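You operate a simulated robot arm through the tools that you are given. There is no shell and no other tool. Be economical: measure what you need, move in short steps, check, and stop when the job is done.

You are at the controls of a simulated two-armed robot. One attempt, no reset.

Task
Pick up the cookbook with one hand, pass it to the other hand and put it on the counter beside the slow cooker.

Only the result counts: the job must be done as asked and must still hold three seconds after the hand-in. Knocking over, shifting, dropping, spilling or breaking anything else fails it.

Robot
Two 7-joint arms with two-finger parallel grippers on one trunk, on a base that drives. Base frame: it is fixed to the floor where the robot stands at the start and does not move with it; the origin is under the middle of the robot, x ahead of it, y to its left, z up. Lengths are in cm, angles in rad, forces in N, time in s.
The left shoulder is at the start at [5.1, 10.1, 106.9], the right one opposite. With the tool pointing down near the work surface each hand reaches from about 10 to 32 cm from the robot's upright axis, wherever it stands, measured 20 degrees to its own side. Places, roughly: counter beside the slow cooker [-280, -160, 90]. Payload 2.4 kg a hand.
The TCP of each hand is the grasp point between the finger pads, 2.4 cm short of the fingertips. In the tool frame z runs along the fingers and y along their closing line. Largest opening 6.8 cm; finger width 1.7, thickness 1; the body of the gripper, 4 by 7 cm, starts 4.1 cm behind the TCP.
Orientation is that of the tool frame in the base frame, as [roll, pitch, yaw] about the fixed x, y, z axes, in that order (R = Rz(yaw) Ry(pitch) Rx(roll)). With the fingers straight down and closing along the base's y, the tool's x points along the base's -x, its y along +y and its z along -z.

Tools
- The arms move only by the tool step_arm. It takes "left_rows", "right_rows" or both (then of equal length, played together; a hand with none holds still); each is a list of rows, each a list of 3 entries, a list of its own where there are three numbers: the shift along the tool's x, y, z in cm, then the turn, a rotation vector about the tool's x, y, z in rad, then the finger opening in cm, from 0 to 6.8. In form: [[[x, y, z], [rx, ry, rz], grip], ...]. A call has 1 to 12 rows; each row shifts and turns the commanded pose from where the row before left it, along the tool's axes as they then stand. Each row takes 0.2 s and may step no farther than 5 cm and 0.15 rad from the row before; otherwise, or with a gripper value out of range, the whole call is refused. Where a pose cannot be reached the arm comes as near as it can. A force on the tool above 40 N (or 10 N above the force at the start of the call, whichever is more), or a blocked arm, ends the call early, and 0.2 s more pass. Each finger travels about 7.2 cm/s and halts on what it meets, pressing with about 34 N; the grip force reading is that of the motor and also rises with nothing between the fingers. The clock runs only during rows and for 0.2 s after the last one: add rows that do not move to give the fingers time. It gives the time, the measured TCP pose, the force on the tool (base axes), the opening and the grip force at its end, in the units of the frame above (readings bear some noise), with the torque about the TCP (base axes, N m) and any sound that the robot's microphone picked up.
- Cameras (640 x 400 px; columns grow to the right, rows downward): "scene" is now at [11.23, 1.34, 118.88]; the picture's right is [0.21, -0.98, -0.00], its down [-0.89, -0.19, -0.43] and it looks along [0.42, 0.09, -0.91] (base axes); focal length 249 px, centre (320, 200). "left" rides on the left gripper at [8.4, -1.1, -7.5] in its tool frame; the picture's right is [0.13, 0.99, 0.00], its down [-0.60, 0.08, -0.79] and it looks along [-0.79, 0.10, 0.61] (tool axes); focal length 251 px, centre (320, 200). "right" rides on the right gripper at [8.4, 1.1, -7.5] in its tool frame; the picture's right is [-0.13, 0.99, 0.00], its down [-0.60, -0.08, -0.79] and it looks along [-0.79, -0.10, 0.61] (tool axes); focal length 251 px, centre (320, 200). There is no depth. A picture from a camera that has moved, and an enlarged one, comes with that camera's place and axes in the base frame and with its lens.
- get_image(camera): a new picture of that camera. The clock stands still meanwhile.
- move_column(by): slides the trunk up (or, below 0, down) by that many cm; the arms and the scene camera ride with it, the base frame stays. It gives what a move gives, with no picture.
- steer(legs): drives the robot by 1 to 6 legs, each [ahead, left, turn to the left] in cm, cm and rad, along the robot's own axes; the way and the turn of a leg run together, so that a leg with both is an arc; at most 150 cm and 3.142 rad a leg. The arms and the cameras ride along, it lands a little off, and it stops where it bumps. It gives what a move gives.
- head_to(pan, tilt): turns the head with the scene camera to pan (to the left, within 1.501 rad either way) and tilt (down, from -0.506 to 1.204), counted from straight ahead of the robot. It gives what a move gives.
- zoom(camera, box): a new picture of the part [left, top, right, bottom] of that camera's present view, enlarged. The clock stands still meanwhile.
- finish_job(): hands the job in; it is judged then, once.

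Work in short steps. Places have to be worked out from the pictures, the camera data and where the tool is seen: move nearer, look again, correct. Check each grasp and each placing, and mend what went wrong. You have 120 turns and 92 pictures in all, those below and enlarged ones among them. Open the grippers and draw the arms clear of the work before you hand the job in, unless the task says otherwise; then end with one line.

The tools are called after "Call:" as name(argument=value, ...) on one line, values as JSON. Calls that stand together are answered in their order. step_arm: Moves the arms, as the interface text tells. Its arguments: {"type":"object","properties":{"left_rows":{"type":"array"},"right_rows":{"type":"array"}},"required":[]} The other tools are called the same way: move_column (by) slides the trunk up or down; steer (legs) drives the base; head_to (pan, tilt) turns the head that bears the scene camera; get_image (camera) takes a picture; zoom (camera, box) takes an enlarged picture of a part of a camera's view; finish_job () hands the job in.

At the start:

```text
clock: 0.0
left_ee_pos: [19.35, 11.55, 73.6]
left_ee_rot: [3.141, -0.001, 3.141]
left_wrist_force: [-0.5, 0.4, -0.4]
left_wrist_torque: [-0.01, -0.01, 0.01]
left_gripper_width: 6.78
left_grasp_force: 0.1
right_ee_pos: [25.56, -10.38, 76.77]
right_ee_rot: [-3.141, 0.0, 3.141]
right_wrist_force: [0.6, 0.6, 0.5]
right_wrist_torque: [0.0, 0.02, 0.03]
right_gripper_width: 6.82
right_grasp_force: 0.1
trunk travel left (down, up): [-28.5, 56.5]
robot x, y, heading: [-0.03, 0.13, 0.0]
head pan, tilt: [0.209, 1.131]
```

scene: 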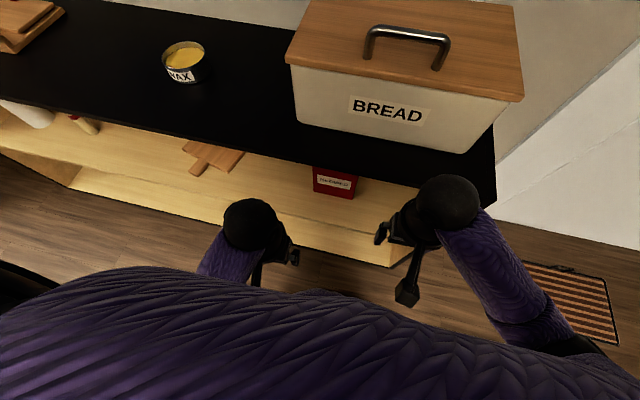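
right: 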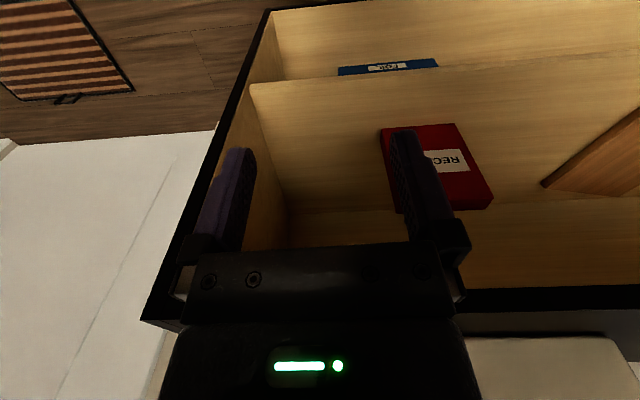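
left: 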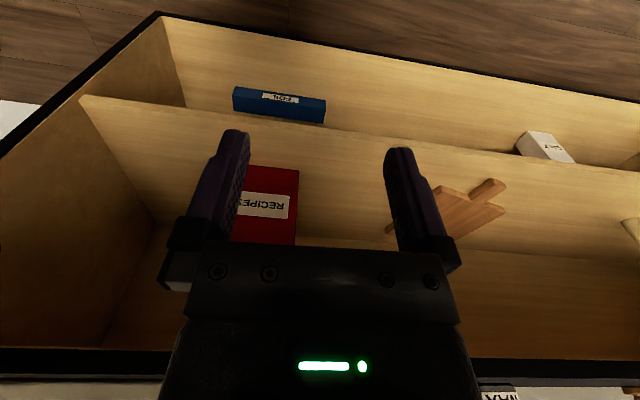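

The wrist views show a red "RECIPES" book on the upper shelf under the counter, and a blue book lower down. I'll zoom in on both to read the labels.

Call:
zoom(camera="left", box=[180, 60, 380, 260])

Call:
zoom(camera="scene", box=[150, 120, 450, 310])

Call:
zoom(camera="right", box=[320, 40, 520, 240])

```text
2.00 times, centred on (280, 160) of left
camera zoom: at [11.01, 10.48, 81.27], right [-0.13, 0.99, 0.0], down [0.6, 0.08, 0.79], along [0.79, 0.1, -0.61], focal length 503 px, centre (400, 280)
```

zoom: 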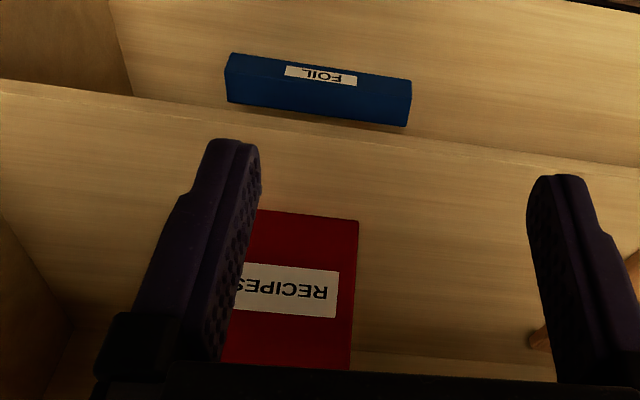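

```text
2.11 times, centred on (300, 215) of scene
camera zoom: at [11.23, 1.34, 118.88], right [0.21, -0.98, 0.0], down [-0.89, -0.19, -0.43], along [0.42, 0.09, -0.91], focal length 524 px, centre (362, 168)
```

zoom: 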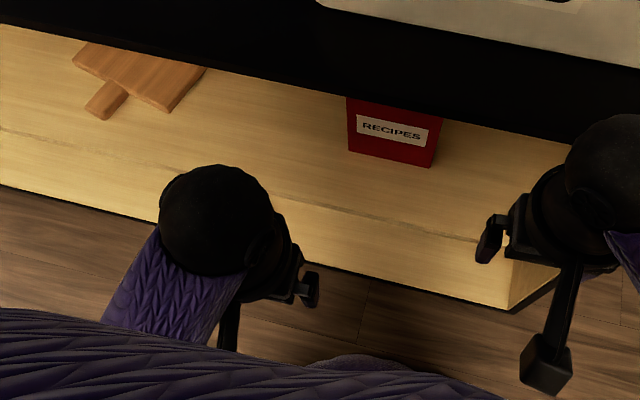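

```text
2.00 times, centred on (420, 140) of right
camera zoom: at [17.1, -9.18, 84.2], right [0.13, 0.99, 0.0], down [0.6, -0.08, 0.79], along [0.79, -0.1, -0.61], focal length 503 px, centre (120, 320)
```

zoom: 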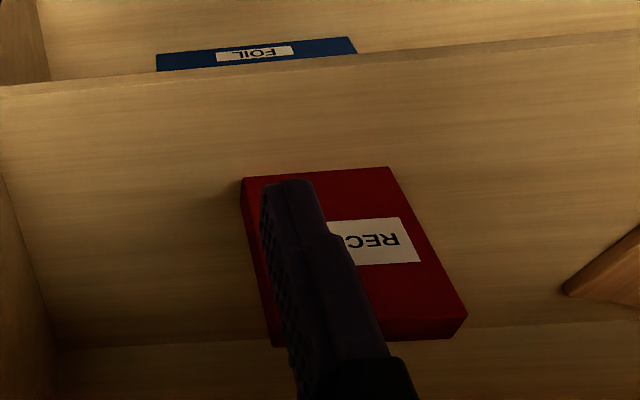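

The red RECIPES book is the cookbook; the blue box says FOIL. By triangulation the book stands upright with its front face at x≈46.7, y from -2 to 11, z from 47 to 63 and about 2.7 cm thick. The counter slab above is at z≈78–80 with its front edge at x≈36, and the left side of the shelf is open, so I'll pick it with the left hand tilted in from the left. First I lower the trunk.

Call:
move_column(by=-24)

```text
clock: 2.5
left_ee_pos: [19.39, 11.46, 49.64]
left_ee_rot: [3.141, -0.001, 3.141]
left_wrist_force: [-0.2, 0.4, 0.0]
left_wrist_torque: [0.0, -0.04, -0.02]
left_gripper_width: 6.8
left_grasp_force: 0.0
right_ee_pos: [25.52, -10.25, 52.77]
right_ee_rot: [3.14, -0.002, 3.141]
right_wrist_force: [0.1, -0.4, -0.9]
right_wrist_torque: [0.01, 0.04, 0.01]
right_gripper_width: 6.8
right_grasp_force: 0.1
trunk travel left (down, up): [-4.5, 80.5]
robot x, y, heading: [0.21, 0.25, -0.002]
head pan, tilt: [0.209, 1.131]
```

Trunk is down. I'll turn the left hand 90° about its tool z so the fingers close along base x, raising it a little as it turns.

Call:
step_arm(left_rows=[[[0, 0, -0.5], [0, 0, 0.143], 6.8], [[0, 0, -0.5], [0, 0, 0.143], 6.8], [[0, 0, -0.5], [0, 0, 0.143], 6.8], [[0, 0, -0.5], [0, 0, 0.143], 6.8], [[0, 0, -0.5], [0, 0, 0.143], 6.8], [[0, 0, -0.5], [0, 0, 0.143], 6.8], [[0, 0, -0.5], [0, 0, 0.143], 6.8], [[0, 0, -0.5], [0, 0, 0.143], 6.8], [[0, 0, -0.5], [0, 0, 0.143], 6.8], [[0, 0, -0.5], [0, 0, 0.142], 6.8], [[0, 0, -0.5], [0, 0, 0.142], 6.8]])

Call:
get_image(camera="scene")

```text
clock: 4.9
left_ee_pos: [21.76, 10.27, 51.67]
left_ee_rot: [-3.139, -0.001, 1.569]
left_wrist_force: [-0.1, -0.2, -0.3]
left_wrist_torque: [0.0, 0.01, -0.03]
left_gripper_width: 6.8
left_grasp_force: 0.1
left hand out of reach, approached as far as the arm can: row 1, 2, 3, 4, 5, 6, 7, 8, 9, 10, 11
right_ee_pos: [25.47, -10.27, 52.59]
right_ee_rot: [3.141, -0.001, 3.141]
right_wrist_force: [-0.7, -1.3, -0.3]
right_wrist_torque: [0.03, 0.0, 0.03]
right_gripper_width: 6.8
right_grasp_force: 0.1
trunk travel left (down, up): [-4.5, 80.5]
robot x, y, heading: [-0.01, 0.2, -0.002]
head pan, tilt: [0.209, 1.131]
```

```text
85 pictures are left
camera scene: at [18.26, 1.34, 94.22], right [0.21, -0.98, 0.0], down [-0.89, -0.19, -0.43], along [0.42, 0.09, -0.91], focal length 249 px, centre (320, 200)
```

scene: 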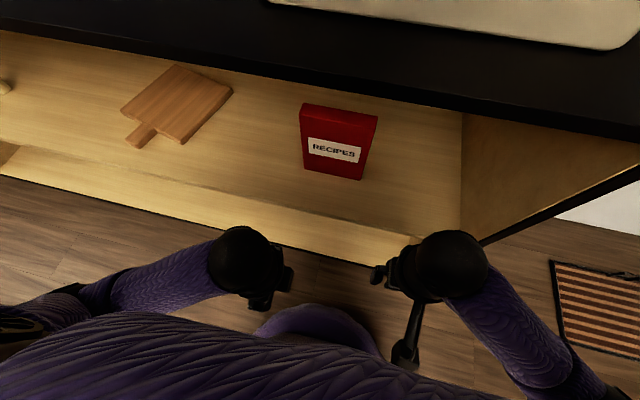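

The arm was too folded to rise, but the turn is done. Next I move the left hand out to about (28, 20, 60), still clear of the cabinet, and tilt it 45° so the fingers point to the right and down.

Call:
step_arm(left_rows=[[[3, 2, -1], [0, 0, 0], 6.8], [[3, 2, -1], [0, 0, 0], 6.8], [[3, 2, -2], [0, 0, 0], 6.8], [[0, 0, 0], [0, -0.131, 0], 6.8], [[0, 0, 0], [0, -0.131, 0], 6.8], [[0, 0, 0], [0, -0.131, 0], 6.8], [[0, 0, 0], [0, -0.131, 0], 6.8], [[0, 0, 0], [0, -0.131, 0], 6.8], [[0, 0, 0], [0, -0.131, 0], 6.8]])

Call:
get_image(camera="left")

Call:
get_image(camera="scene")

```text
clock: 6.9
left_ee_pos: [27.77, 19.36, 55.64]
left_ee_rot: [-3.141, 0.788, 1.574]
left_wrist_force: [-0.3, -0.4, -0.5]
left_wrist_torque: [0.01, -0.02, 0.0]
left_gripper_width: 6.8
left_grasp_force: 0.2
right_ee_pos: [25.54, -10.4, 52.71]
right_ee_rot: [-3.14, 0.0, -3.141]
right_wrist_force: [0.1, 0.1, -0.8]
right_wrist_torque: [-0.01, 0.0, -0.02]
right_gripper_width: 6.8
right_grasp_force: 0.2
trunk travel left (down, up): [-4.5, 80.5]
robot x, y, heading: [0.05, -0.17, 0.006]
head pan, tilt: [0.209, 1.131]
```

```text
84 pictures are left
camera left: at [26.73, 30.66, 55.17], right [0.99, 0.09, -0.09], down [0.08, 0.14, 0.99], along [0.1, -0.99, 0.13], focal length 251 px, centre (320, 200)
```

left: 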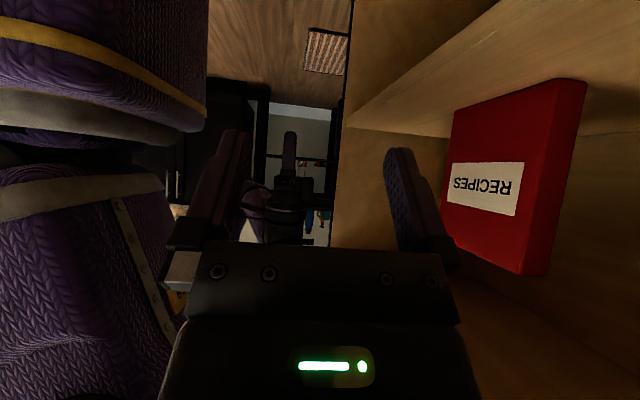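

```text
83 pictures are left
camera scene: at [18.26, 1.34, 94.22], right [0.21, -0.98, 0.0], down [-0.89, -0.19, -0.43], along [0.42, 0.09, -0.91], focal length 249 px, centre (320, 200)
```

scene: 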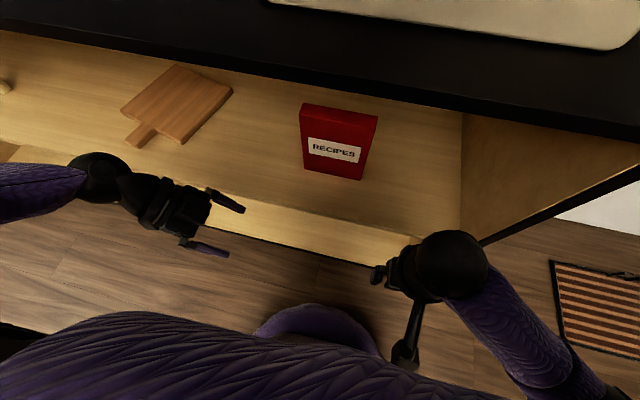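

Now I have a good view: the book is yawed by about -0.08 rad, with its left edge centred at (48.3, 10.9) and its top at z≈63. I raise the left hand to z≈60.5, yaw it slightly, and pull the right hand back so the base can drive closer.

Call:
step_arm(left_rows=[[[-1.2, 0, -1.2], [0.019, 0, 0.019], 6.8], [[-1.2, 0, -1.2], [0.019, 0, 0.019], 6.8], [[-1.1, 0, -1.1], [0.019, 0, 0.019], 6.8]], right_rows=[[[2, 0, 0], [0, 0, 0], 6.8], [[2, 0, 0], [0, 0, 0], 6.8], [[2, 0, 0], [0, 0, 0], 6.8]])

Call:
head_to(pan=0.6, tilt=0.7)

Call:
get_image(camera="scene")

```text
clock: 7.7
left_ee_pos: [28.0, 19.36, 60.49]
left_ee_rot: [3.141, 0.788, 1.49]
left_wrist_force: [1.1, -1.1, -0.1]
left_wrist_torque: [0.01, 0.02, 0.01]
left_gripper_width: 6.8
left_grasp_force: 0.0
right_ee_pos: [20.62, -9.62, 51.16]
right_ee_rot: [-3.14, -0.001, 3.141]
right_wrist_force: [-0.1, 1.1, -0.1]
right_wrist_torque: [0.02, -0.01, 0.01]
right_gripper_width: 6.8
right_grasp_force: 0.1
right hand out of reach, approached as far as the arm can: row 2, 3
trunk travel left (down, up): [-4.5, 80.5]
robot x, y, heading: [0.31, 0.08, -0.001]
head pan, tilt: [0.209, 1.131]
```

```text
clock: 8.6
left_ee_pos: [27.85, 19.3, 60.63]
left_ee_rot: [-3.141, 0.788, 1.491]
left_wrist_force: [-0.3, -1.0, 1.0]
left_wrist_torque: [0.0, -0.03, 0.0]
left_gripper_width: 6.8
left_grasp_force: 0.1
right_ee_pos: [20.68, -9.66, 51.19]
right_ee_rot: [-3.141, -0.002, -3.14]
right_wrist_force: [0.6, 0.3, -0.7]
right_wrist_torque: [0.01, 0.0, -0.01]
right_gripper_width: 6.82
right_grasp_force: 0.0
trunk travel left (down, up): [-4.5, 80.5]
robot x, y, heading: [-0.35, 0.17, 0.001]
head pan, tilt: [0.6, 0.7]
```

```text
82 pictures are left
camera scene: at [19.31, 4.88, 97.41], right [0.56, -0.83, 0.0], down [-0.53, -0.36, -0.76], along [0.63, 0.43, -0.65], focal length 249 px, centre (320, 200)
```

scene: 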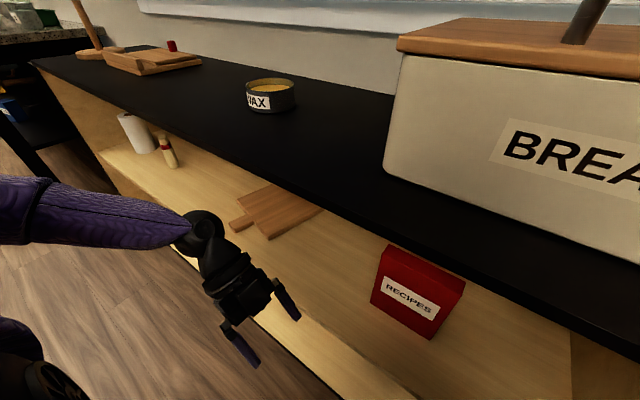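

The forearm would pass close under the slab, so I'll make the approach flatter: tilt 0.35 rad more and drop the trunk another 4 cm. That puts the TCP near z≈57.

Call:
move_column(by=-4)

Call:
step_arm(left_rows=[[[0, 0, 0], [0, -0.117, 0], 6.8], [[0, 0, 0], [0, -0.117, 0], 6.8], [[0, 0, 0], [0, -0.117, 0], 6.8], [[0, 0, 0], [0, 0, 0], 6.8]])

Call:
get_image(camera="left")

Call:
get_image(camera="scene")

```text
clock: 9.4
left_ee_pos: [27.77, 19.39, 56.5]
left_ee_rot: [3.141, 0.785, 1.491]
left_wrist_force: [-0.1, 0.0, -0.4]
left_wrist_torque: [-0.04, -0.04, -0.03]
left_gripper_width: 6.78
left_grasp_force: 0.1
right_ee_pos: [20.6, -9.52, 46.62]
right_ee_rot: [-3.141, -0.04, 3.141]
right_wrist_force: [0.0, -0.1, -0.2]
right_wrist_torque: [0.01, -0.02, 0.02]
right_gripper_width: 6.81
right_grasp_force: 0.1
trunk travel left (down, up): [-0.5, 84.5]
robot x, y, heading: [-0.1, -0.25, -0.001]
head pan, tilt: [0.6, 0.7]
```

```text
clock: 10.4
left_ee_pos: [27.77, 19.31, 56.6]
left_ee_rot: [3.141, 1.139, 1.491]
left_wrist_force: [0.1, -0.2, -0.1]
left_wrist_torque: [-0.01, -0.03, 0.0]
left_gripper_width: 6.81
left_grasp_force: 0.1
right_ee_pos: [20.5, -9.42, 46.57]
right_ee_rot: [-3.14, -0.04, -3.142]
right_wrist_force: [0.1, 0.5, 0.7]
right_wrist_torque: [0.01, -0.01, 0.0]
right_gripper_width: 6.82
right_grasp_force: 0.1
trunk travel left (down, up): [-0.5, 84.5]
robot x, y, heading: [-0.26, -0.0, 0.002]
head pan, tilt: [0.6, 0.7]
```

```text
81 pictures are left
camera left: at [27.57, 29.77, 52.3], right [0.99, -0.03, -0.12], down [0.12, 0.46, 0.88], along [0.03, -0.89, 0.46], focal length 251 px, centre (320, 200)
```

left: 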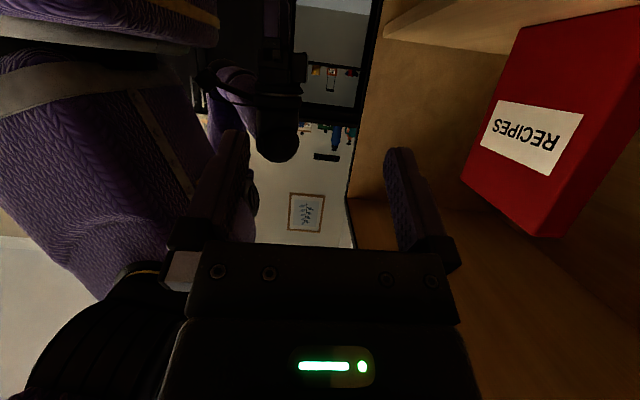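

```text
80 pictures are left
camera scene: at [20.82, 4.89, 93.21], right [0.56, -0.83, 0.0], down [-0.53, -0.36, -0.76], along [0.63, 0.43, -0.64], focal length 249 px, centre (320, 200)
```

scene: 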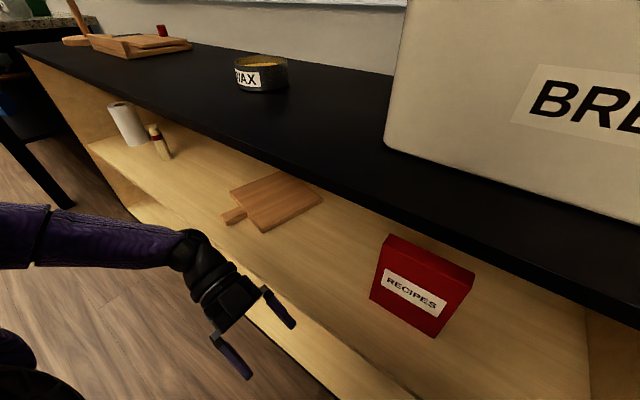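

Clear path. I extend the left hand 12 cm into the shelf along its closing line, well left of the book.

Call:
step_arm(left_rows=[[[0, 3, 0], [0, 0, 0], 6.8], [[0, 3, 0], [0, 0, 0], 6.8], [[0, 3, 0], [0, 0, 0], 6.8], [[0, 3, 0], [0, 0, 0], 6.8]])

Call:
get_image(camera="scene")

```text
clock: 11.4
left_ee_pos: [39.85, 18.41, 56.72]
left_ee_rot: [-3.137, 1.138, 1.495]
left_wrist_force: [-0.1, 0.1, -0.8]
left_wrist_torque: [-0.02, 0.01, -0.01]
left_gripper_width: 6.83
left_grasp_force: 0.1
right_ee_pos: [20.49, -9.57, 46.53]
right_ee_rot: [-3.141, -0.041, -3.14]
right_wrist_force: [-0.1, 0.5, 0.0]
right_wrist_torque: [0.03, 0.0, 0.01]
right_gripper_width: 6.8
right_grasp_force: 0.1
trunk travel left (down, up): [-0.5, 84.5]
robot x, y, heading: [0.11, 0.17, 0.002]
head pan, tilt: [0.6, 0.7]
```

```text
79 pictures are left
camera scene: at [20.81, 4.89, 93.21], right [0.56, -0.83, 0.0], down [-0.53, -0.36, -0.76], along [0.63, 0.43, -0.64], focal length 249 px, centre (320, 200)
```

scene: 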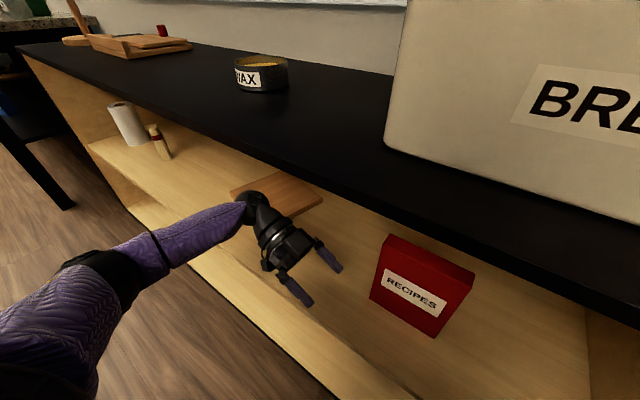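

The extension went smoothly. I go on another 8.3 cm so the fingers straddle the book plane at x≈48.2.

Call:
step_arm(left_rows=[[[0, 2.8, 0], [0, 0, 0], 6.8], [[0, 2.8, 0], [0, 0, 0], 6.8], [[0, 2.8, 0], [0, 0, 0], 6.8], [[0, 0, 0], [0, 0, 0], 6.8]])

Call:
get_image(camera="scene")

Call:
get_image(camera="left")

```text
clock: 12.4
left_ee_pos: [48.12, 17.73, 56.5]
left_ee_rot: [-3.139, 1.137, 1.49]
left_wrist_force: [0.2, -0.5, 0.7]
left_wrist_torque: [0.01, 0.01, -0.01]
left_gripper_width: 6.79
left_grasp_force: 0.0
right_ee_pos: [20.43, -9.65, 46.53]
right_ee_rot: [-3.139, -0.04, -3.142]
right_wrist_force: [-0.2, -0.1, -0.3]
right_wrist_torque: [0.0, -0.03, -0.01]
right_gripper_width: 6.78
right_grasp_force: 0.0
trunk travel left (down, up): [-0.5, 84.5]
robot x, y, heading: [-0.52, 0.21, -0.0]
head pan, tilt: [0.6, 0.7]
```

```text
78 pictures are left
camera scene: at [20.82, 4.88, 93.21], right [0.56, -0.83, 0.0], down [-0.53, -0.36, -0.76], along [0.63, 0.43, -0.64], focal length 249 px, centre (320, 200)
```

scene: 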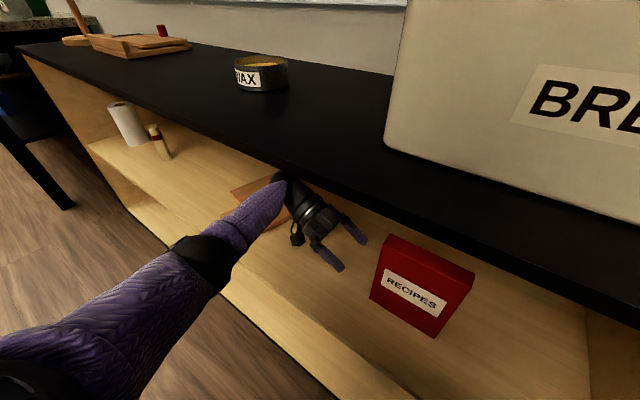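

```text
77 pictures are left
camera left: at [47.86, 28.09, 52.28], right [0.99, -0.03, -0.12], down [0.12, 0.46, 0.88], along [0.03, -0.89, 0.46], focal length 251 px, centre (320, 200)
```

left: 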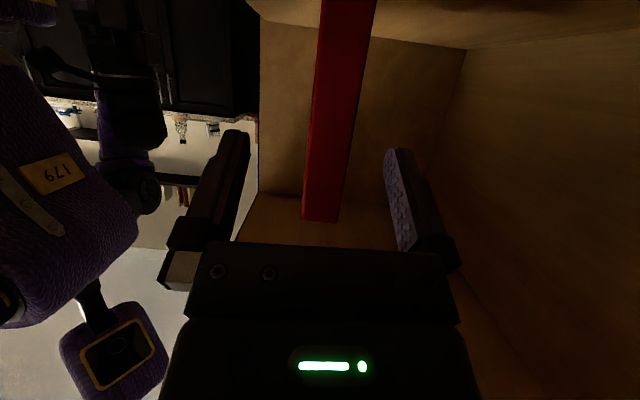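

The book is edge-on between the open fingers. I move in horizontally about 8.7 cm so the TCP is 2 cm inside the book's left edge.

Call:
step_arm(left_rows=[[[-1.0, 0.15, 2.0], [0, 0, 0], 6.8], [[-1.0, 0.15, 2.0], [0, 0, 0], 6.8], [[-1.0, 0.15, 2.0], [0, 0, 0], 6.8], [[-0.8, 0.1, 1.9], [0, 0, 0], 6.8], [[0, 0, 0], [0, 0, 0], 6.8]])

Call:
get_image(camera="left")

Call:
get_image(camera="scene")

```text
clock: 13.6
left_ee_pos: [47.91, 8.86, 56.74]
left_ee_rot: [-3.141, 1.139, 1.49]
left_wrist_force: [0.4, 1.4, 0.0]
left_wrist_torque: [-0.07, 0.02, 0.02]
left_gripper_width: 6.8
left_grasp_force: 0.0
right_ee_pos: [20.48, -9.53, 46.6]
right_ee_rot: [-3.139, -0.04, 3.141]
right_wrist_force: [-0.4, 0.2, 0.4]
right_wrist_torque: [0.01, -0.04, -0.01]
right_gripper_width: 6.8
right_grasp_force: 0.1
trunk travel left (down, up): [-0.5, 84.5]
robot x, y, heading: [0.17, 0.29, 0.002]
head pan, tilt: [0.6, 0.7]
```

```text
76 pictures are left
camera left: at [47.68, 19.34, 52.41], right [0.99, -0.03, -0.12], down [0.12, 0.46, 0.88], along [0.03, -0.89, 0.46], focal length 251 px, centre (320, 200)
```

left: 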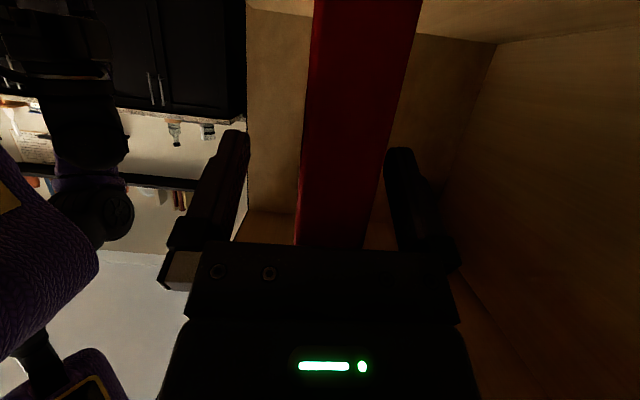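

```text
75 pictures are left
camera scene: at [20.82, 4.89, 93.21], right [0.57, -0.82, 0.0], down [-0.53, -0.36, -0.76], along [0.63, 0.43, -0.64], focal length 249 px, centre (320, 200)
```

scene: 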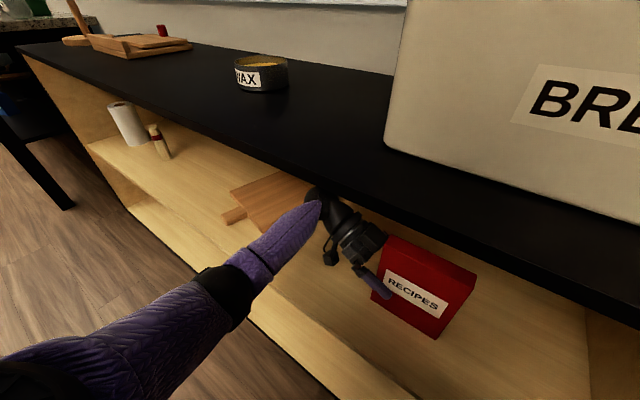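

The fingers straddle the book. Closing now.

Call:
step_arm(left_rows=[[[0, 0, 0], [0, 0, 0], 4.5], [[0, 0, 0], [0, 0, 0], 3.2], [[0, 0, 0], [0, 0, 0], 2], [[0, 0, 0], [0, 0, 0], 1], [[0, 0, 0], [0, 0, 0], 0.5]])

```text
clock: 14.8
left_ee_pos: [47.84, 8.91, 56.64]
left_ee_rot: [-3.139, 1.135, 1.491]
left_wrist_force: [-0.1, 0.5, -1.0]
left_wrist_torque: [0.12, -0.04, 0.02]
left_gripper_width: 2.97
left_grasp_force: 33.9
right_ee_pos: [20.41, -9.61, 46.61]
right_ee_rot: [3.141, -0.041, 3.141]
right_wrist_force: [0.4, 0.4, 1.0]
right_wrist_torque: [0.01, -0.02, -0.02]
right_gripper_width: 6.79
right_grasp_force: 0.1
trunk travel left (down, up): [-0.5, 84.5]
robot x, y, heading: [0.09, -0.12, -0.002]
head pan, tilt: [0.6, 0.7]
```

It holds at 2.97 cm with 34 N. Lifting straight up 3 cm.

Call:
step_arm(left_rows=[[[-0.91, 0, -0.42], [0, 0, 0], 0], [[-0.91, 0, -0.42], [0, 0, 0], 0], [[-0.91, 0, -0.42], [0, 0, 0], 0], [[0, 0, 0], [0, 0, 0], 0]])

Call:
get_image(camera="scene")

```text
clock: 15.8
left_ee_pos: [47.97, 9.0, 59.91]
left_ee_rot: [-3.141, 1.138, 1.492]
left_wrist_force: [0.5, -0.3, -3.3]
left_wrist_torque: [0.15, 0.0, -0.02]
left_gripper_width: 3.0
left_grasp_force: 34.4
right_ee_pos: [20.51, -9.48, 46.59]
right_ee_rot: [3.141, -0.04, 3.141]
right_wrist_force: [-0.3, 0.3, -0.6]
right_wrist_torque: [0.03, 0.02, 0.0]
right_gripper_width: 6.83
right_grasp_force: 0.0
trunk travel left (down, up): [-0.5, 84.5]
robot x, y, heading: [-0.06, 0.35, 0.006]
head pan, tilt: [0.6, 0.7]
```

```text
74 pictures are left
camera scene: at [20.84, 4.88, 93.2], right [0.56, -0.83, 0.0], down [-0.53, -0.36, -0.76], along [0.63, 0.43, -0.64], focal length 249 px, centre (320, 200)
```

scene: 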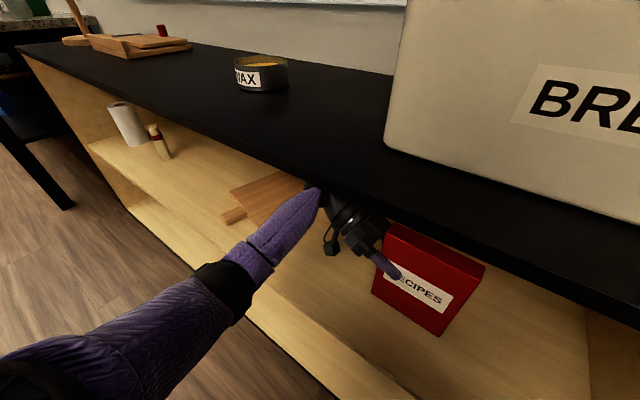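

The book is lifted (load about 3 N). I draw it straight out along -x by 18 cm.

Call:
step_arm(left_rows=[[[0, -3, 0], [0, 0, 0], 0], [[0, -3, 0], [0, 0, 0], 0], [[0, -3, 0], [0, 0, 0], 0], [[0, -3, 0], [0, 0, 0], 0], [[0, -3, 0], [0, 0, 0], 0], [[0, -3, 0], [0, 0, 0], 0]])

Call:
head_to(pan=0.2, tilt=1.0)

Call:
get_image(camera="scene")

Call:
get_image(camera="left")

```text
clock: 17.2
left_ee_pos: [29.89, 10.24, 59.84]
left_ee_rot: [-3.14, 1.138, 1.492]
left_wrist_force: [0.7, -0.2, -3.2]
left_wrist_torque: [0.16, -0.01, -0.01]
left_gripper_width: 2.99
left_grasp_force: 33.8
right_ee_pos: [20.45, -9.61, 46.73]
right_ee_rot: [-3.139, -0.04, -3.142]
right_wrist_force: [0.0, -0.3, -0.4]
right_wrist_torque: [0.0, 0.01, 0.0]
right_gripper_width: 6.81
right_grasp_force: 0.1
trunk travel left (down, up): [-0.5, 84.5]
robot x, y, heading: [-0.19, -0.13, 0.005]
head pan, tilt: [0.6, 0.7]
```

```text
clock: 18.1
left_ee_pos: [30.02, 10.39, 59.71]
left_ee_rot: [-3.141, 1.14, 1.493]
left_wrist_force: [-0.2, 0.6, -3.2]
left_wrist_torque: [0.09, 0.0, -0.02]
left_gripper_width: 2.96
left_grasp_force: 33.6
right_ee_pos: [20.47, -9.59, 46.6]
right_ee_rot: [-3.14, -0.041, -3.141]
right_wrist_force: [0.0, 0.2, 0.0]
right_wrist_torque: [0.0, 0.0, -0.04]
right_gripper_width: 6.78
right_grasp_force: 0.1
trunk travel left (down, up): [-0.5, 84.5]
robot x, y, heading: [0.12, -0.04, 0.002]
head pan, tilt: [0.201, 1.0]
```

```text
73 pictures are left
camera scene: at [20.65, 1.48, 90.87], right [0.2, -0.98, 0.0], down [-0.82, -0.17, -0.54], along [0.53, 0.11, -0.84], focal length 249 px, centre (320, 200)
```

scene: 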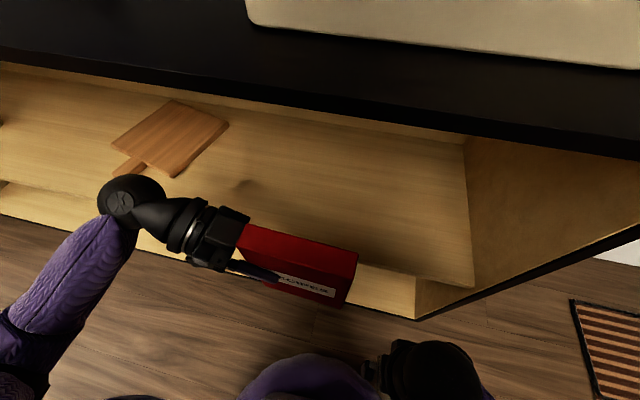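

```text
72 pictures are left
camera left: at [29.77, 20.76, 55.43], right [0.99, -0.03, -0.12], down [0.12, 0.46, 0.88], along [0.03, -0.89, 0.46], focal length 251 px, centre (320, 200)
```

left: 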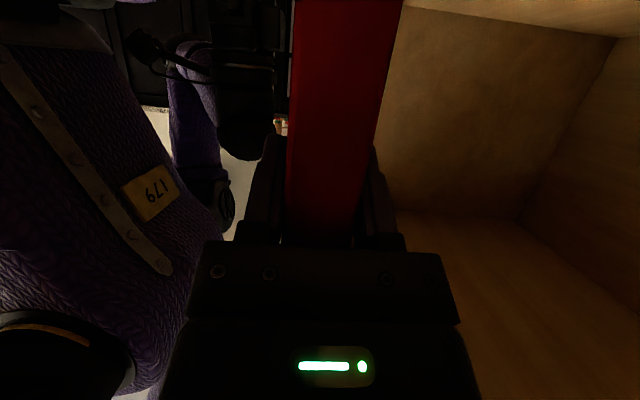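

The book is out and held firmly. Before driving I look to both sides and behind as far as the head turns.

Call:
head_to(pan=1.5, tilt=0.35)

Call:
get_image(camera="scene")

Call:
head_to(pan=-1.5, tilt=0.35)

Call:
get_image(camera="scene")

```text
clock: 19.6
left_ee_pos: [30.05, 10.27, 59.63]
left_ee_rot: [-3.141, 1.139, 1.492]
left_wrist_force: [0.0, -0.2, -2.1]
left_wrist_torque: [0.15, -0.01, 0.01]
left_gripper_width: 2.98
left_grasp_force: 33.9
right_ee_pos: [20.5, -9.57, 46.62]
right_ee_rot: [-3.14, -0.039, 3.14]
right_wrist_force: [0.1, -0.5, 0.8]
right_wrist_torque: [0.0, -0.04, 0.02]
right_gripper_width: 6.79
right_grasp_force: 0.0
trunk travel left (down, up): [-0.5, 84.5]
robot x, y, heading: [0.02, 0.02, -0.002]
head pan, tilt: [1.499, 0.351]
```

```text
71 pictures are left
camera scene: at [14.49, 9.37, 96.34], right [1.0, -0.07, 0.0], down [-0.03, -0.34, -0.94], along [0.07, 0.94, -0.34], focal length 249 px, centre (320, 200)
```

scene: 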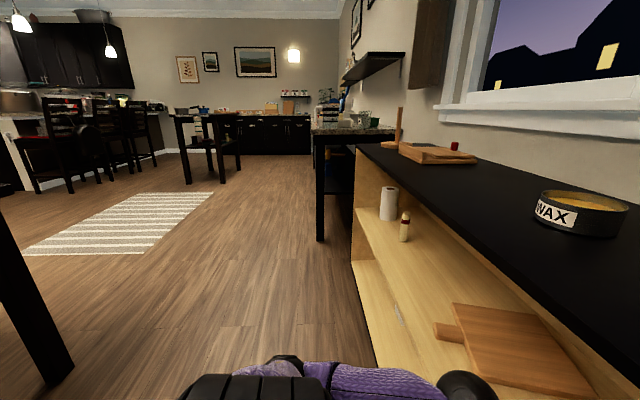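

```text
clock: 22.2
left_ee_pos: [30.04, 10.34, 59.72]
left_ee_rot: [-3.139, 1.138, 1.491]
left_wrist_force: [0.3, 0.2, -3.3]
left_wrist_torque: [0.11, -0.01, 0.04]
left_gripper_width: 2.97
left_grasp_force: 34.3
right_ee_pos: [20.55, -9.52, 46.57]
right_ee_rot: [-3.14, -0.041, 3.141]
right_wrist_force: [0.3, -0.1, 0.4]
right_wrist_torque: [0.0, 0.02, 0.02]
right_gripper_width: 6.81
right_grasp_force: 0.1
trunk travel left (down, up): [-0.5, 84.5]
robot x, y, heading: [-0.0, -0.19, -0.001]
head pan, tilt: [-1.499, 0.351]
```

```text
70 pictures are left
camera scene: at [14.49, -9.2, 96.35], right [-1.0, -0.07, 0.0], down [-0.03, 0.34, -0.94], along [0.07, -0.94, -0.34], focal length 249 px, centre (320, 200)
```

scene: 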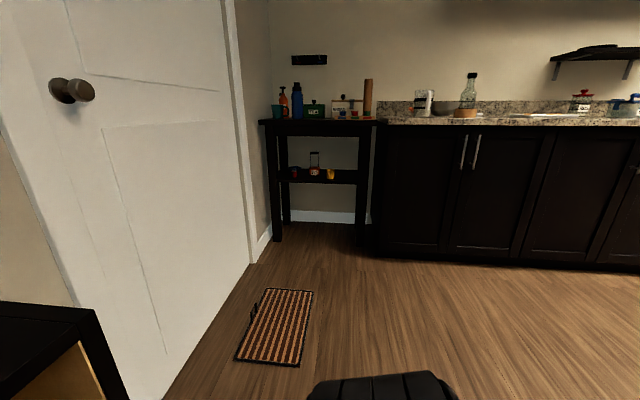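

On the right is a kitchen counter along the wall, and the slow cooker should be further toward -x. A table leg shows behind on the left at about (-81, 84), so I back off only 22 cm and look again.

Call:
steer(legs=[[-22, 0, 0]])

Call:
head_to(pan=-1.5, tilt=0.2)

Call:
get_image(camera="scene")

```text
clock: 23.9
left_ee_pos: [8.07, 10.35, 59.73]
left_ee_rot: [-3.14, 1.137, 1.491]
left_wrist_force: [-0.4, 0.9, -3.2]
left_wrist_torque: [0.11, 0.04, 0.01]
left_gripper_width: 3.0
left_grasp_force: 34.0
right_ee_pos: [-1.43, -9.55, 46.55]
right_ee_rot: [-3.14, -0.04, 3.141]
right_wrist_force: [0.1, 0.2, -0.4]
right_wrist_torque: [-0.02, -0.03, 0.01]
right_gripper_width: 6.77
right_grasp_force: 0.0
trunk travel left (down, up): [-0.5, 84.5]
robot x, y, heading: [-22.01, 0.0, 0.0]
head pan, tilt: [-1.499, 0.351]
```

```text
clock: 24.6
left_ee_pos: [7.98, 10.44, 59.73]
left_ee_rot: [-3.141, 1.139, 1.492]
left_wrist_force: [-0.1, 1.1, -3.2]
left_wrist_torque: [0.14, -0.02, 0.04]
left_gripper_width: 2.96
left_grasp_force: 34.3
right_ee_pos: [-1.65, -9.61, 46.55]
right_ee_rot: [3.141, -0.041, -3.14]
right_wrist_force: [0.3, 0.5, -0.5]
right_wrist_torque: [0.01, 0.03, 0.03]
right_gripper_width: 6.77
right_grasp_force: 0.0
trunk travel left (down, up): [-0.5, 84.5]
robot x, y, heading: [-22.1, 0.07, -0.001]
head pan, tilt: [-1.499, 0.201]
```

```text
69 pictures are left
camera scene: at [-7.5, -9.21, 97.75], right [-1.0, -0.07, 0.0], down [-0.01, 0.2, -0.98], along [0.07, -0.98, -0.2], focal length 249 px, centre (320, 200)
```

scene: 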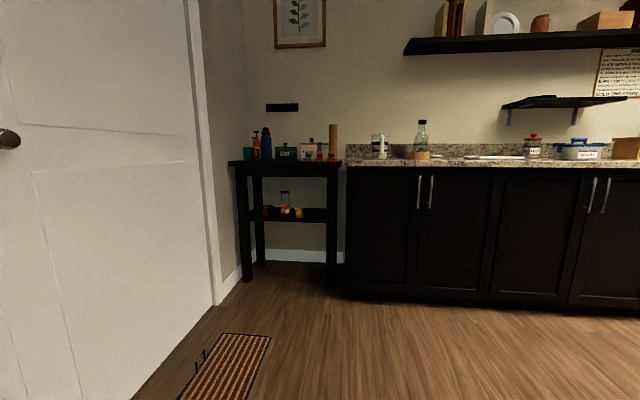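

There is free floor to the right. I turn 1.57 to the right in place to face the kitchen counter and look around.

Call:
steer(legs=[[0, 0, -1.57]])

Call:
head_to(pan=-0.9, tilt=0.3)

Call:
get_image(camera="scene")

```text
clock: 28.8
left_ee_pos: [-11.5, -29.89, 59.76]
left_ee_rot: [-3.141, 1.14, -0.075]
left_wrist_force: [0.1, -0.9, -3.1]
left_wrist_torque: [-0.06, -0.12, 0.01]
left_gripper_width: 2.97
left_grasp_force: 34.2
right_ee_pos: [-31.4, -20.61, 46.65]
right_ee_rot: [-3.141, -0.04, 1.575]
right_wrist_force: [0.2, -0.1, -0.4]
right_wrist_torque: [-0.02, -0.03, -0.02]
right_gripper_width: 6.79
right_grasp_force: 0.2
trunk travel left (down, up): [-0.5, 84.5]
robot x, y, heading: [-21.69, 0.02, -1.562]
head pan, tilt: [-1.499, 0.201]
```

```text
clock: 29.8
left_ee_pos: [-11.57, -30.02, 59.72]
left_ee_rot: [-3.139, 1.139, -0.073]
left_wrist_force: [0.4, 0.3, -3.3]
left_wrist_torque: [-0.01, -0.16, 0.02]
left_gripper_width: 2.99
left_grasp_force: 33.7
right_ee_pos: [-31.48, -20.54, 46.62]
right_ee_rot: [3.141, -0.038, 1.578]
right_wrist_force: [-0.7, 0.6, 0.6]
right_wrist_torque: [0.01, 0.0, -0.03]
right_gripper_width: 6.8
right_grasp_force: 0.0
trunk travel left (down, up): [-0.5, 84.5]
robot x, y, heading: [-22.03, 0.12, -1.563]
head pan, tilt: [-0.901, 0.3]
```

```text
68 pictures are left
camera scene: at [-29.11, -19.48, 96.82], right [-0.62, 0.78, 0.0], down [0.23, 0.18, -0.96], along [-0.75, -0.6, -0.3], focal length 249 px, centre (320, 200)
```

scene: 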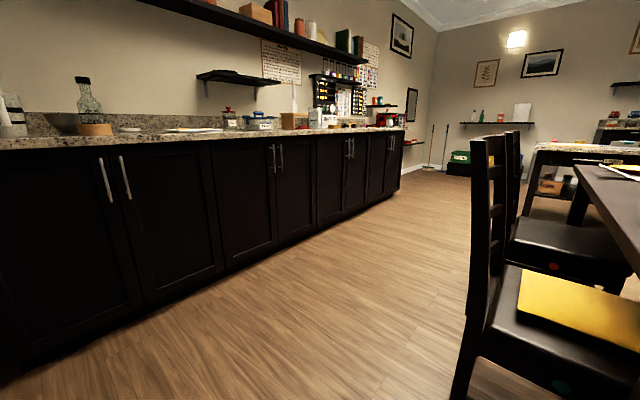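

The corridor along the counter is free on this side; chairs stand at y>-25. I do the handover here: first move the right hand out to its own side and turn it so its fingers close across the book's thickness.

Call:
step_arm(right_rows=[[[-2, -2.7, -2.7], [0, 0, 0], 6.8], [[-2, -2.7, -2.7], [0, 0, 0], 6.8], [[-2, -2.7, -2.7], [0, 0, 0], 6.8], [[0, 0, 0], [0, 0, -0.143], 6.8], [[0, 0, 0], [0, 0, -0.143], 6.8], [[0, 0, 0], [0, 0, -0.143], 6.8], [[0, 0, 0], [0, 0, -0.143], 6.8], [[0, 0, 0], [0, 0, -0.143], 6.8], [[0, 0, 0], [0, 0, -0.143], 6.8], [[0, 0, 0], [0, 0, -0.143], 6.8], [[0, 0, 0], [0, 0, -0.143], 6.8], [[0, 0, 0], [0, 0, -0.143], 6.8]])

Call:
head_to(pan=0, tilt=0.9)

Call:
get_image(camera="scene")

```text
clock: 32.4
left_ee_pos: [-11.56, -30.08, 59.82]
left_ee_rot: [-3.14, 1.137, -0.073]
left_wrist_force: [-0.7, 1.3, -3.1]
left_wrist_torque: [-0.02, -0.13, -0.03]
left_gripper_width: 2.98
left_grasp_force: 33.9
right_ee_pos: [-39.25, -28.2, 53.19]
right_ee_rot: [3.101, -0.012, 2.866]
right_wrist_force: [-0.4, -0.3, 0.4]
right_wrist_torque: [-0.01, -0.05, 0.01]
right_gripper_width: 6.78
right_grasp_force: 0.0
right hand out of reach, approached as far as the arm can: row 1, 2
trunk travel left (down, up): [-0.5, 84.5]
robot x, y, heading: [-22.2, -0.18, -1.565]
head pan, tilt: [-0.901, 0.3]
```

```text
clock: 33.6
left_ee_pos: [-11.53, -29.88, 59.79]
left_ee_rot: [-3.141, 1.138, -0.073]
left_wrist_force: [0.5, 0.1, -3.0]
left_wrist_torque: [0.0, -0.12, -0.02]
left_gripper_width: 2.98
left_grasp_force: 33.8
right_ee_pos: [-39.14, -28.29, 53.1]
right_ee_rot: [3.103, -0.013, 2.861]
right_wrist_force: [0.0, -0.2, 0.2]
right_wrist_torque: [-0.01, 0.0, 0.0]
right_gripper_width: 6.8
right_grasp_force: 0.2
trunk travel left (down, up): [-0.5, 84.5]
robot x, y, heading: [-22.18, -0.39, -1.57]
head pan, tilt: [0.0, 0.901]
```

```text
67 pictures are left
camera scene: at [-21.79, -21.2, 91.59], right [-1.0, 0.0, 0.0], down [0.0, 0.78, -0.62], along [0.0, -0.62, -0.78], focal length 249 px, centre (320, 200)
```

scene: 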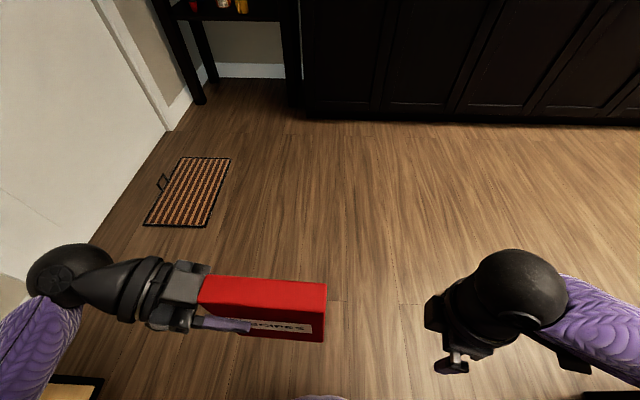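

The right hand is at robot-frame (28, -17, 53), partly turned. I finish the turn and tilt it 1.14 rad so it mirrors the left hand.

Call:
step_arm(right_rows=[[[0, 0, -1], [0, 0, -0.103], 6.8], [[0, 0, -1], [0, 0, -0.103], 6.8], [[0, 0, 0], [0, -0.142, 0], 6.8], [[0, 0, 0], [0, -0.142, 0], 6.8], [[0, 0, 0], [0, -0.142, 0], 6.8], [[0, 0, 0], [0, -0.142, 0], 6.8], [[0, 0, 0], [0, -0.142, 0], 6.8], [[0, 0, 0], [0, -0.142, 0], 6.8], [[0, 0, 0], [0, -0.142, 0], 6.8], [[0, 0, 0], [0, -0.142, 0], 6.8]])

Call:
get_image(camera="scene")

Call:
get_image(camera="right")

```text
clock: 35.8
left_ee_pos: [-11.5, -30.01, 59.75]
left_ee_rot: [-3.14, 1.139, -0.073]
left_wrist_force: [1.0, 0.3, -3.0]
left_wrist_torque: [0.02, -0.14, 0.02]
left_gripper_width: 3.0
left_grasp_force: 34.2
right_ee_pos: [-39.1, -28.97, 54.97]
right_ee_rot: [3.045, 1.13, 2.982]
right_wrist_force: [-0.6, 0.1, -0.1]
right_wrist_torque: [0.02, 0.01, 0.0]
right_gripper_width: 6.8
right_grasp_force: 0.0
right hand out of reach, approached as far as the arm can: row 2
trunk travel left (down, up): [-0.5, 84.5]
robot x, y, heading: [-22.18, -0.03, -1.567]
head pan, tilt: [0.0, 0.901]
```

```text
66 pictures are left
camera scene: at [-21.79, -21.2, 91.59], right [-1.0, -0.01, 0.0], down [0.0, 0.78, -0.62], along [0.0, -0.62, -0.78], focal length 249 px, centre (320, 200)
```

scene: 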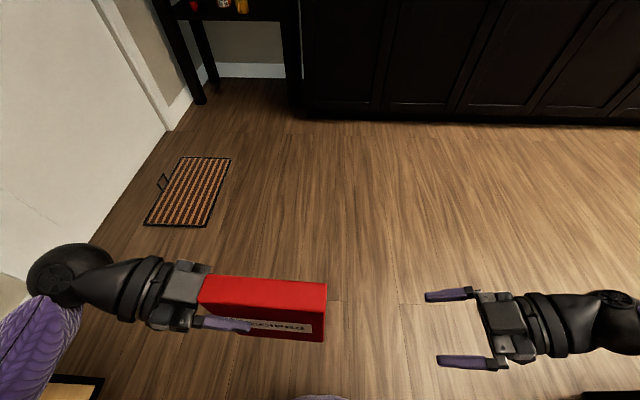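

```text
65 pictures are left
camera right: at [-49.47, -26.71, 50.62], right [0.13, 0.98, 0.16], down [-0.47, -0.08, 0.88], along [0.87, -0.19, 0.45], focal length 251 px, centre (320, 200)
```

right: 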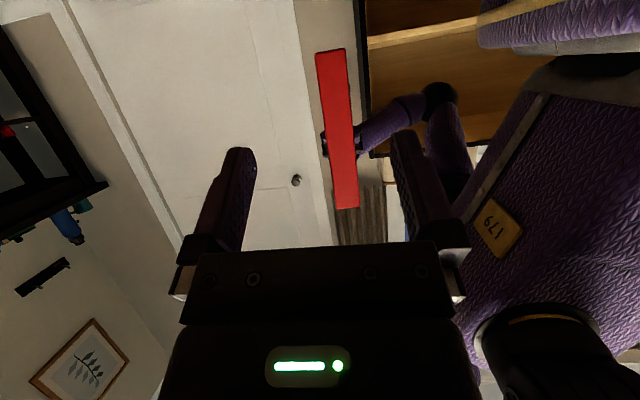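

The right hand now mirrors the left apart from a small roll. The book's right edge is at x≈-22.4, so I bring the right hand to a standoff at x≈-27, z≈59.5 with a small rotation correction.

Call:
step_arm(right_rows=[[[-2.29, 0.24, 2.27], [0.004, 0, -0.009], 6.8], [[-2.29, 0.24, 2.27], [0.004, 0, -0.009], 6.8], [[-2.29, 0.24, 2.27], [0.004, 0, -0.009], 6.8], [[-2.29, 0.24, 2.27], [0.004, 0, -0.009], 6.8], [[0, 0, 0], [0, 0, 0], 6.8]])

Call:
get_image(camera="scene")

Call:
get_image(camera="right")

```text
clock: 37.0
left_ee_pos: [-11.51, -29.87, 59.78]
left_ee_rot: [-3.141, 1.136, -0.074]
left_wrist_force: [0.5, 0.0, -3.1]
left_wrist_torque: [0.0, -0.13, 0.01]
left_gripper_width: 2.94
left_grasp_force: 34.3
right_ee_pos: [-26.88, -28.75, 59.56]
right_ee_rot: [-3.141, 1.132, 3.068]
right_wrist_force: [-0.4, 0.0, 0.2]
right_wrist_torque: [0.01, -0.01, 0.03]
right_gripper_width: 6.8
right_grasp_force: 0.0
trunk travel left (down, up): [-0.5, 84.5]
robot x, y, heading: [-22.1, 0.06, -1.565]
head pan, tilt: [0.0, 0.901]
```

```text
64 pictures are left
camera scene: at [-21.79, -21.2, 91.59], right [-1.0, -0.01, 0.0], down [0.0, 0.78, -0.62], along [0.0, -0.62, -0.78], focal length 249 px, centre (320, 200)
```

scene: 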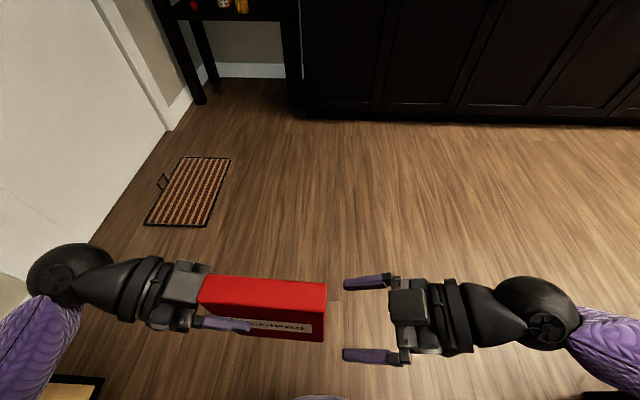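

```text
63 pictures are left
camera right: at [-37.22, -26.98, 55.11], right [0.13, 0.99, 0.12], down [-0.47, -0.05, 0.88], along [0.88, -0.17, 0.45], focal length 251 px, centre (320, 200)
```

right: 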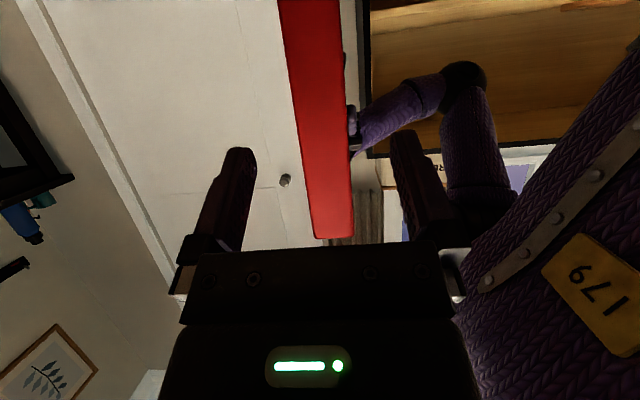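

Aligned with the book plane. I advance 6.8 cm so the right fingers straddle the book's right edge.

Call:
step_arm(right_rows=[[[-0.957, 0, 2.07], [0, 0, 0], 6.8], [[-0.957, 0, 2.07], [0, 0, 0], 6.8], [[-0.957, 0, 2.07], [0, 0, 0], 6.8], [[0, 0, 0], [0, 0, 0], 6.8]])

Call:
get_image(camera="scene")

Call:
get_image(camera="right")

```text
clock: 37.9
left_ee_pos: [-11.31, -30.11, 59.72]
left_ee_rot: [-3.14, 1.131, -0.069]
left_wrist_force: [8.9, 0.3, -1.2]
left_wrist_torque: [0.01, 0.49, -0.15]
left_gripper_width: 2.98
left_grasp_force: 34.1
right_ee_pos: [-20.29, -29.46, 59.47]
right_ee_rot: [-3.138, 1.129, 3.068]
right_wrist_force: [-9.2, -0.4, -1.8]
right_wrist_torque: [-0.01, -0.53, 0.04]
right_gripper_width: 6.82
right_grasp_force: 0.1
trunk travel left (down, up): [-0.5, 84.5]
robot x, y, heading: [-22.3, 0.06, -1.563]
head pan, tilt: [0.0, 0.901]
stopped in row 4 (left hand): the force on the tool passed its limit at 48 N (the readings are from after the stop); the commanded pose is now the measured one
```

```text
62 pictures are left
camera scene: at [-21.78, -21.2, 91.59], right [-1.0, -0.01, 0.0], down [0.0, 0.78, -0.62], along [0.0, -0.62, -0.78], focal length 249 px, centre (320, 200)
```

scene: 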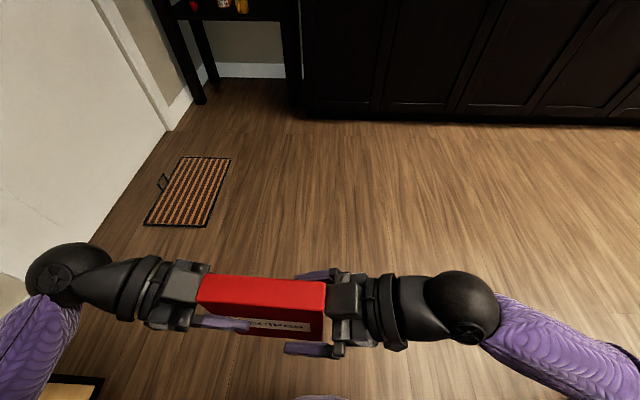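

```text
61 pictures are left
camera right: at [-30.68, -27.59, 55.0], right [0.13, 0.98, 0.12], down [-0.46, -0.04, 0.89], along [0.88, -0.17, 0.45], focal length 251 px, centre (320, 200)
```

right: 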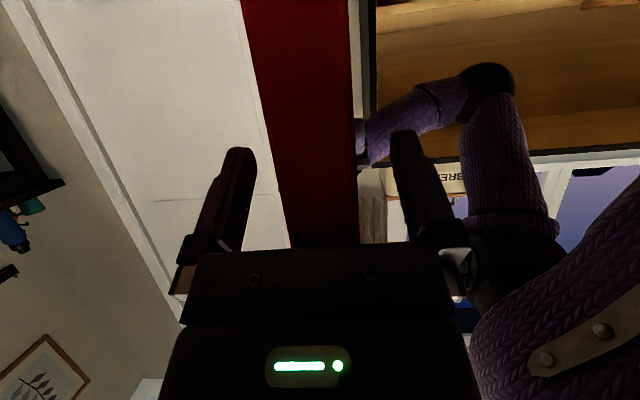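

The right gripper's body touched the book's edge; the left hand still holds it. I back the right hand off 0.8 cm, then close it gently.

Call:
step_arm(right_rows=[[[0.34, 0, -0.73], [0, 0, 0], 6.8], [[0, 0, 0], [0, 0, 0], 6.8]])

Call:
zoom(camera="scene", box=[140, 230, 440, 380])

```text
clock: 38.5
left_ee_pos: [-11.4, -30.0, 59.63]
left_ee_rot: [3.14, 1.131, -0.071]
left_wrist_force: [0.3, -0.2, -2.8]
left_wrist_torque: [0.01, -0.12, 0.0]
left_gripper_width: 3.0
left_grasp_force: 34.0
right_ee_pos: [-21.0, -29.41, 59.44]
right_ee_rot: [-3.137, 1.133, 3.07]
right_wrist_force: [0.8, 0.2, -1.0]
right_wrist_torque: [0.04, 0.01, -0.02]
right_gripper_width: 6.79
right_grasp_force: 0.0
trunk travel left (down, up): [-0.5, 84.5]
robot x, y, heading: [-22.03, -0.4, -1.567]
head pan, tilt: [0.0, 0.901]
```

```text
2.13 times, centred on (290, 305) of scene
camera zoom: at [-21.79, -21.2, 91.59], right [-1.0, -0.01, 0.0], down [0.0, 0.78, -0.62], along [0.0, -0.62, -0.78], focal length 531 px, centre (384, -24)
```

zoom: 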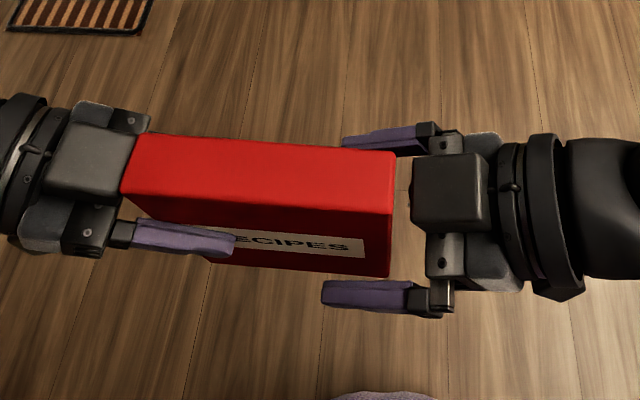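

Straddling well. Closing the right fingers on the book.

Call:
step_arm(right_rows=[[[0, 0, 0], [0, 0, 0], 4.5], [[0, 0, 0], [0, 0, 0], 3.3], [[0, 0, 0], [0, 0, 0], 2.5], [[0, 0, 0], [0, 0, 0], 1.5], [[0, 0, 0], [0, 0, 0], 0]])

```text
clock: 39.7
left_ee_pos: [-11.4, -30.06, 59.77]
left_ee_rot: [3.141, 1.132, -0.073]
left_wrist_force: [1.7, -8.2, -3.0]
left_wrist_torque: [-0.19, 0.32, 0.14]
left_gripper_width: 2.98
left_grasp_force: 34.1
right_ee_pos: [-21.08, -29.34, 59.38]
right_ee_rot: [-3.14, 1.13, 3.066]
right_wrist_force: [-2.9, 8.1, 1.1]
right_wrist_torque: [0.14, -0.47, 0.68]
right_gripper_width: 2.99
right_grasp_force: 33.7
trunk travel left (down, up): [-0.5, 84.5]
robot x, y, heading: [-21.73, -0.11, -1.564]
head pan, tilt: [0.0, 0.901]
```

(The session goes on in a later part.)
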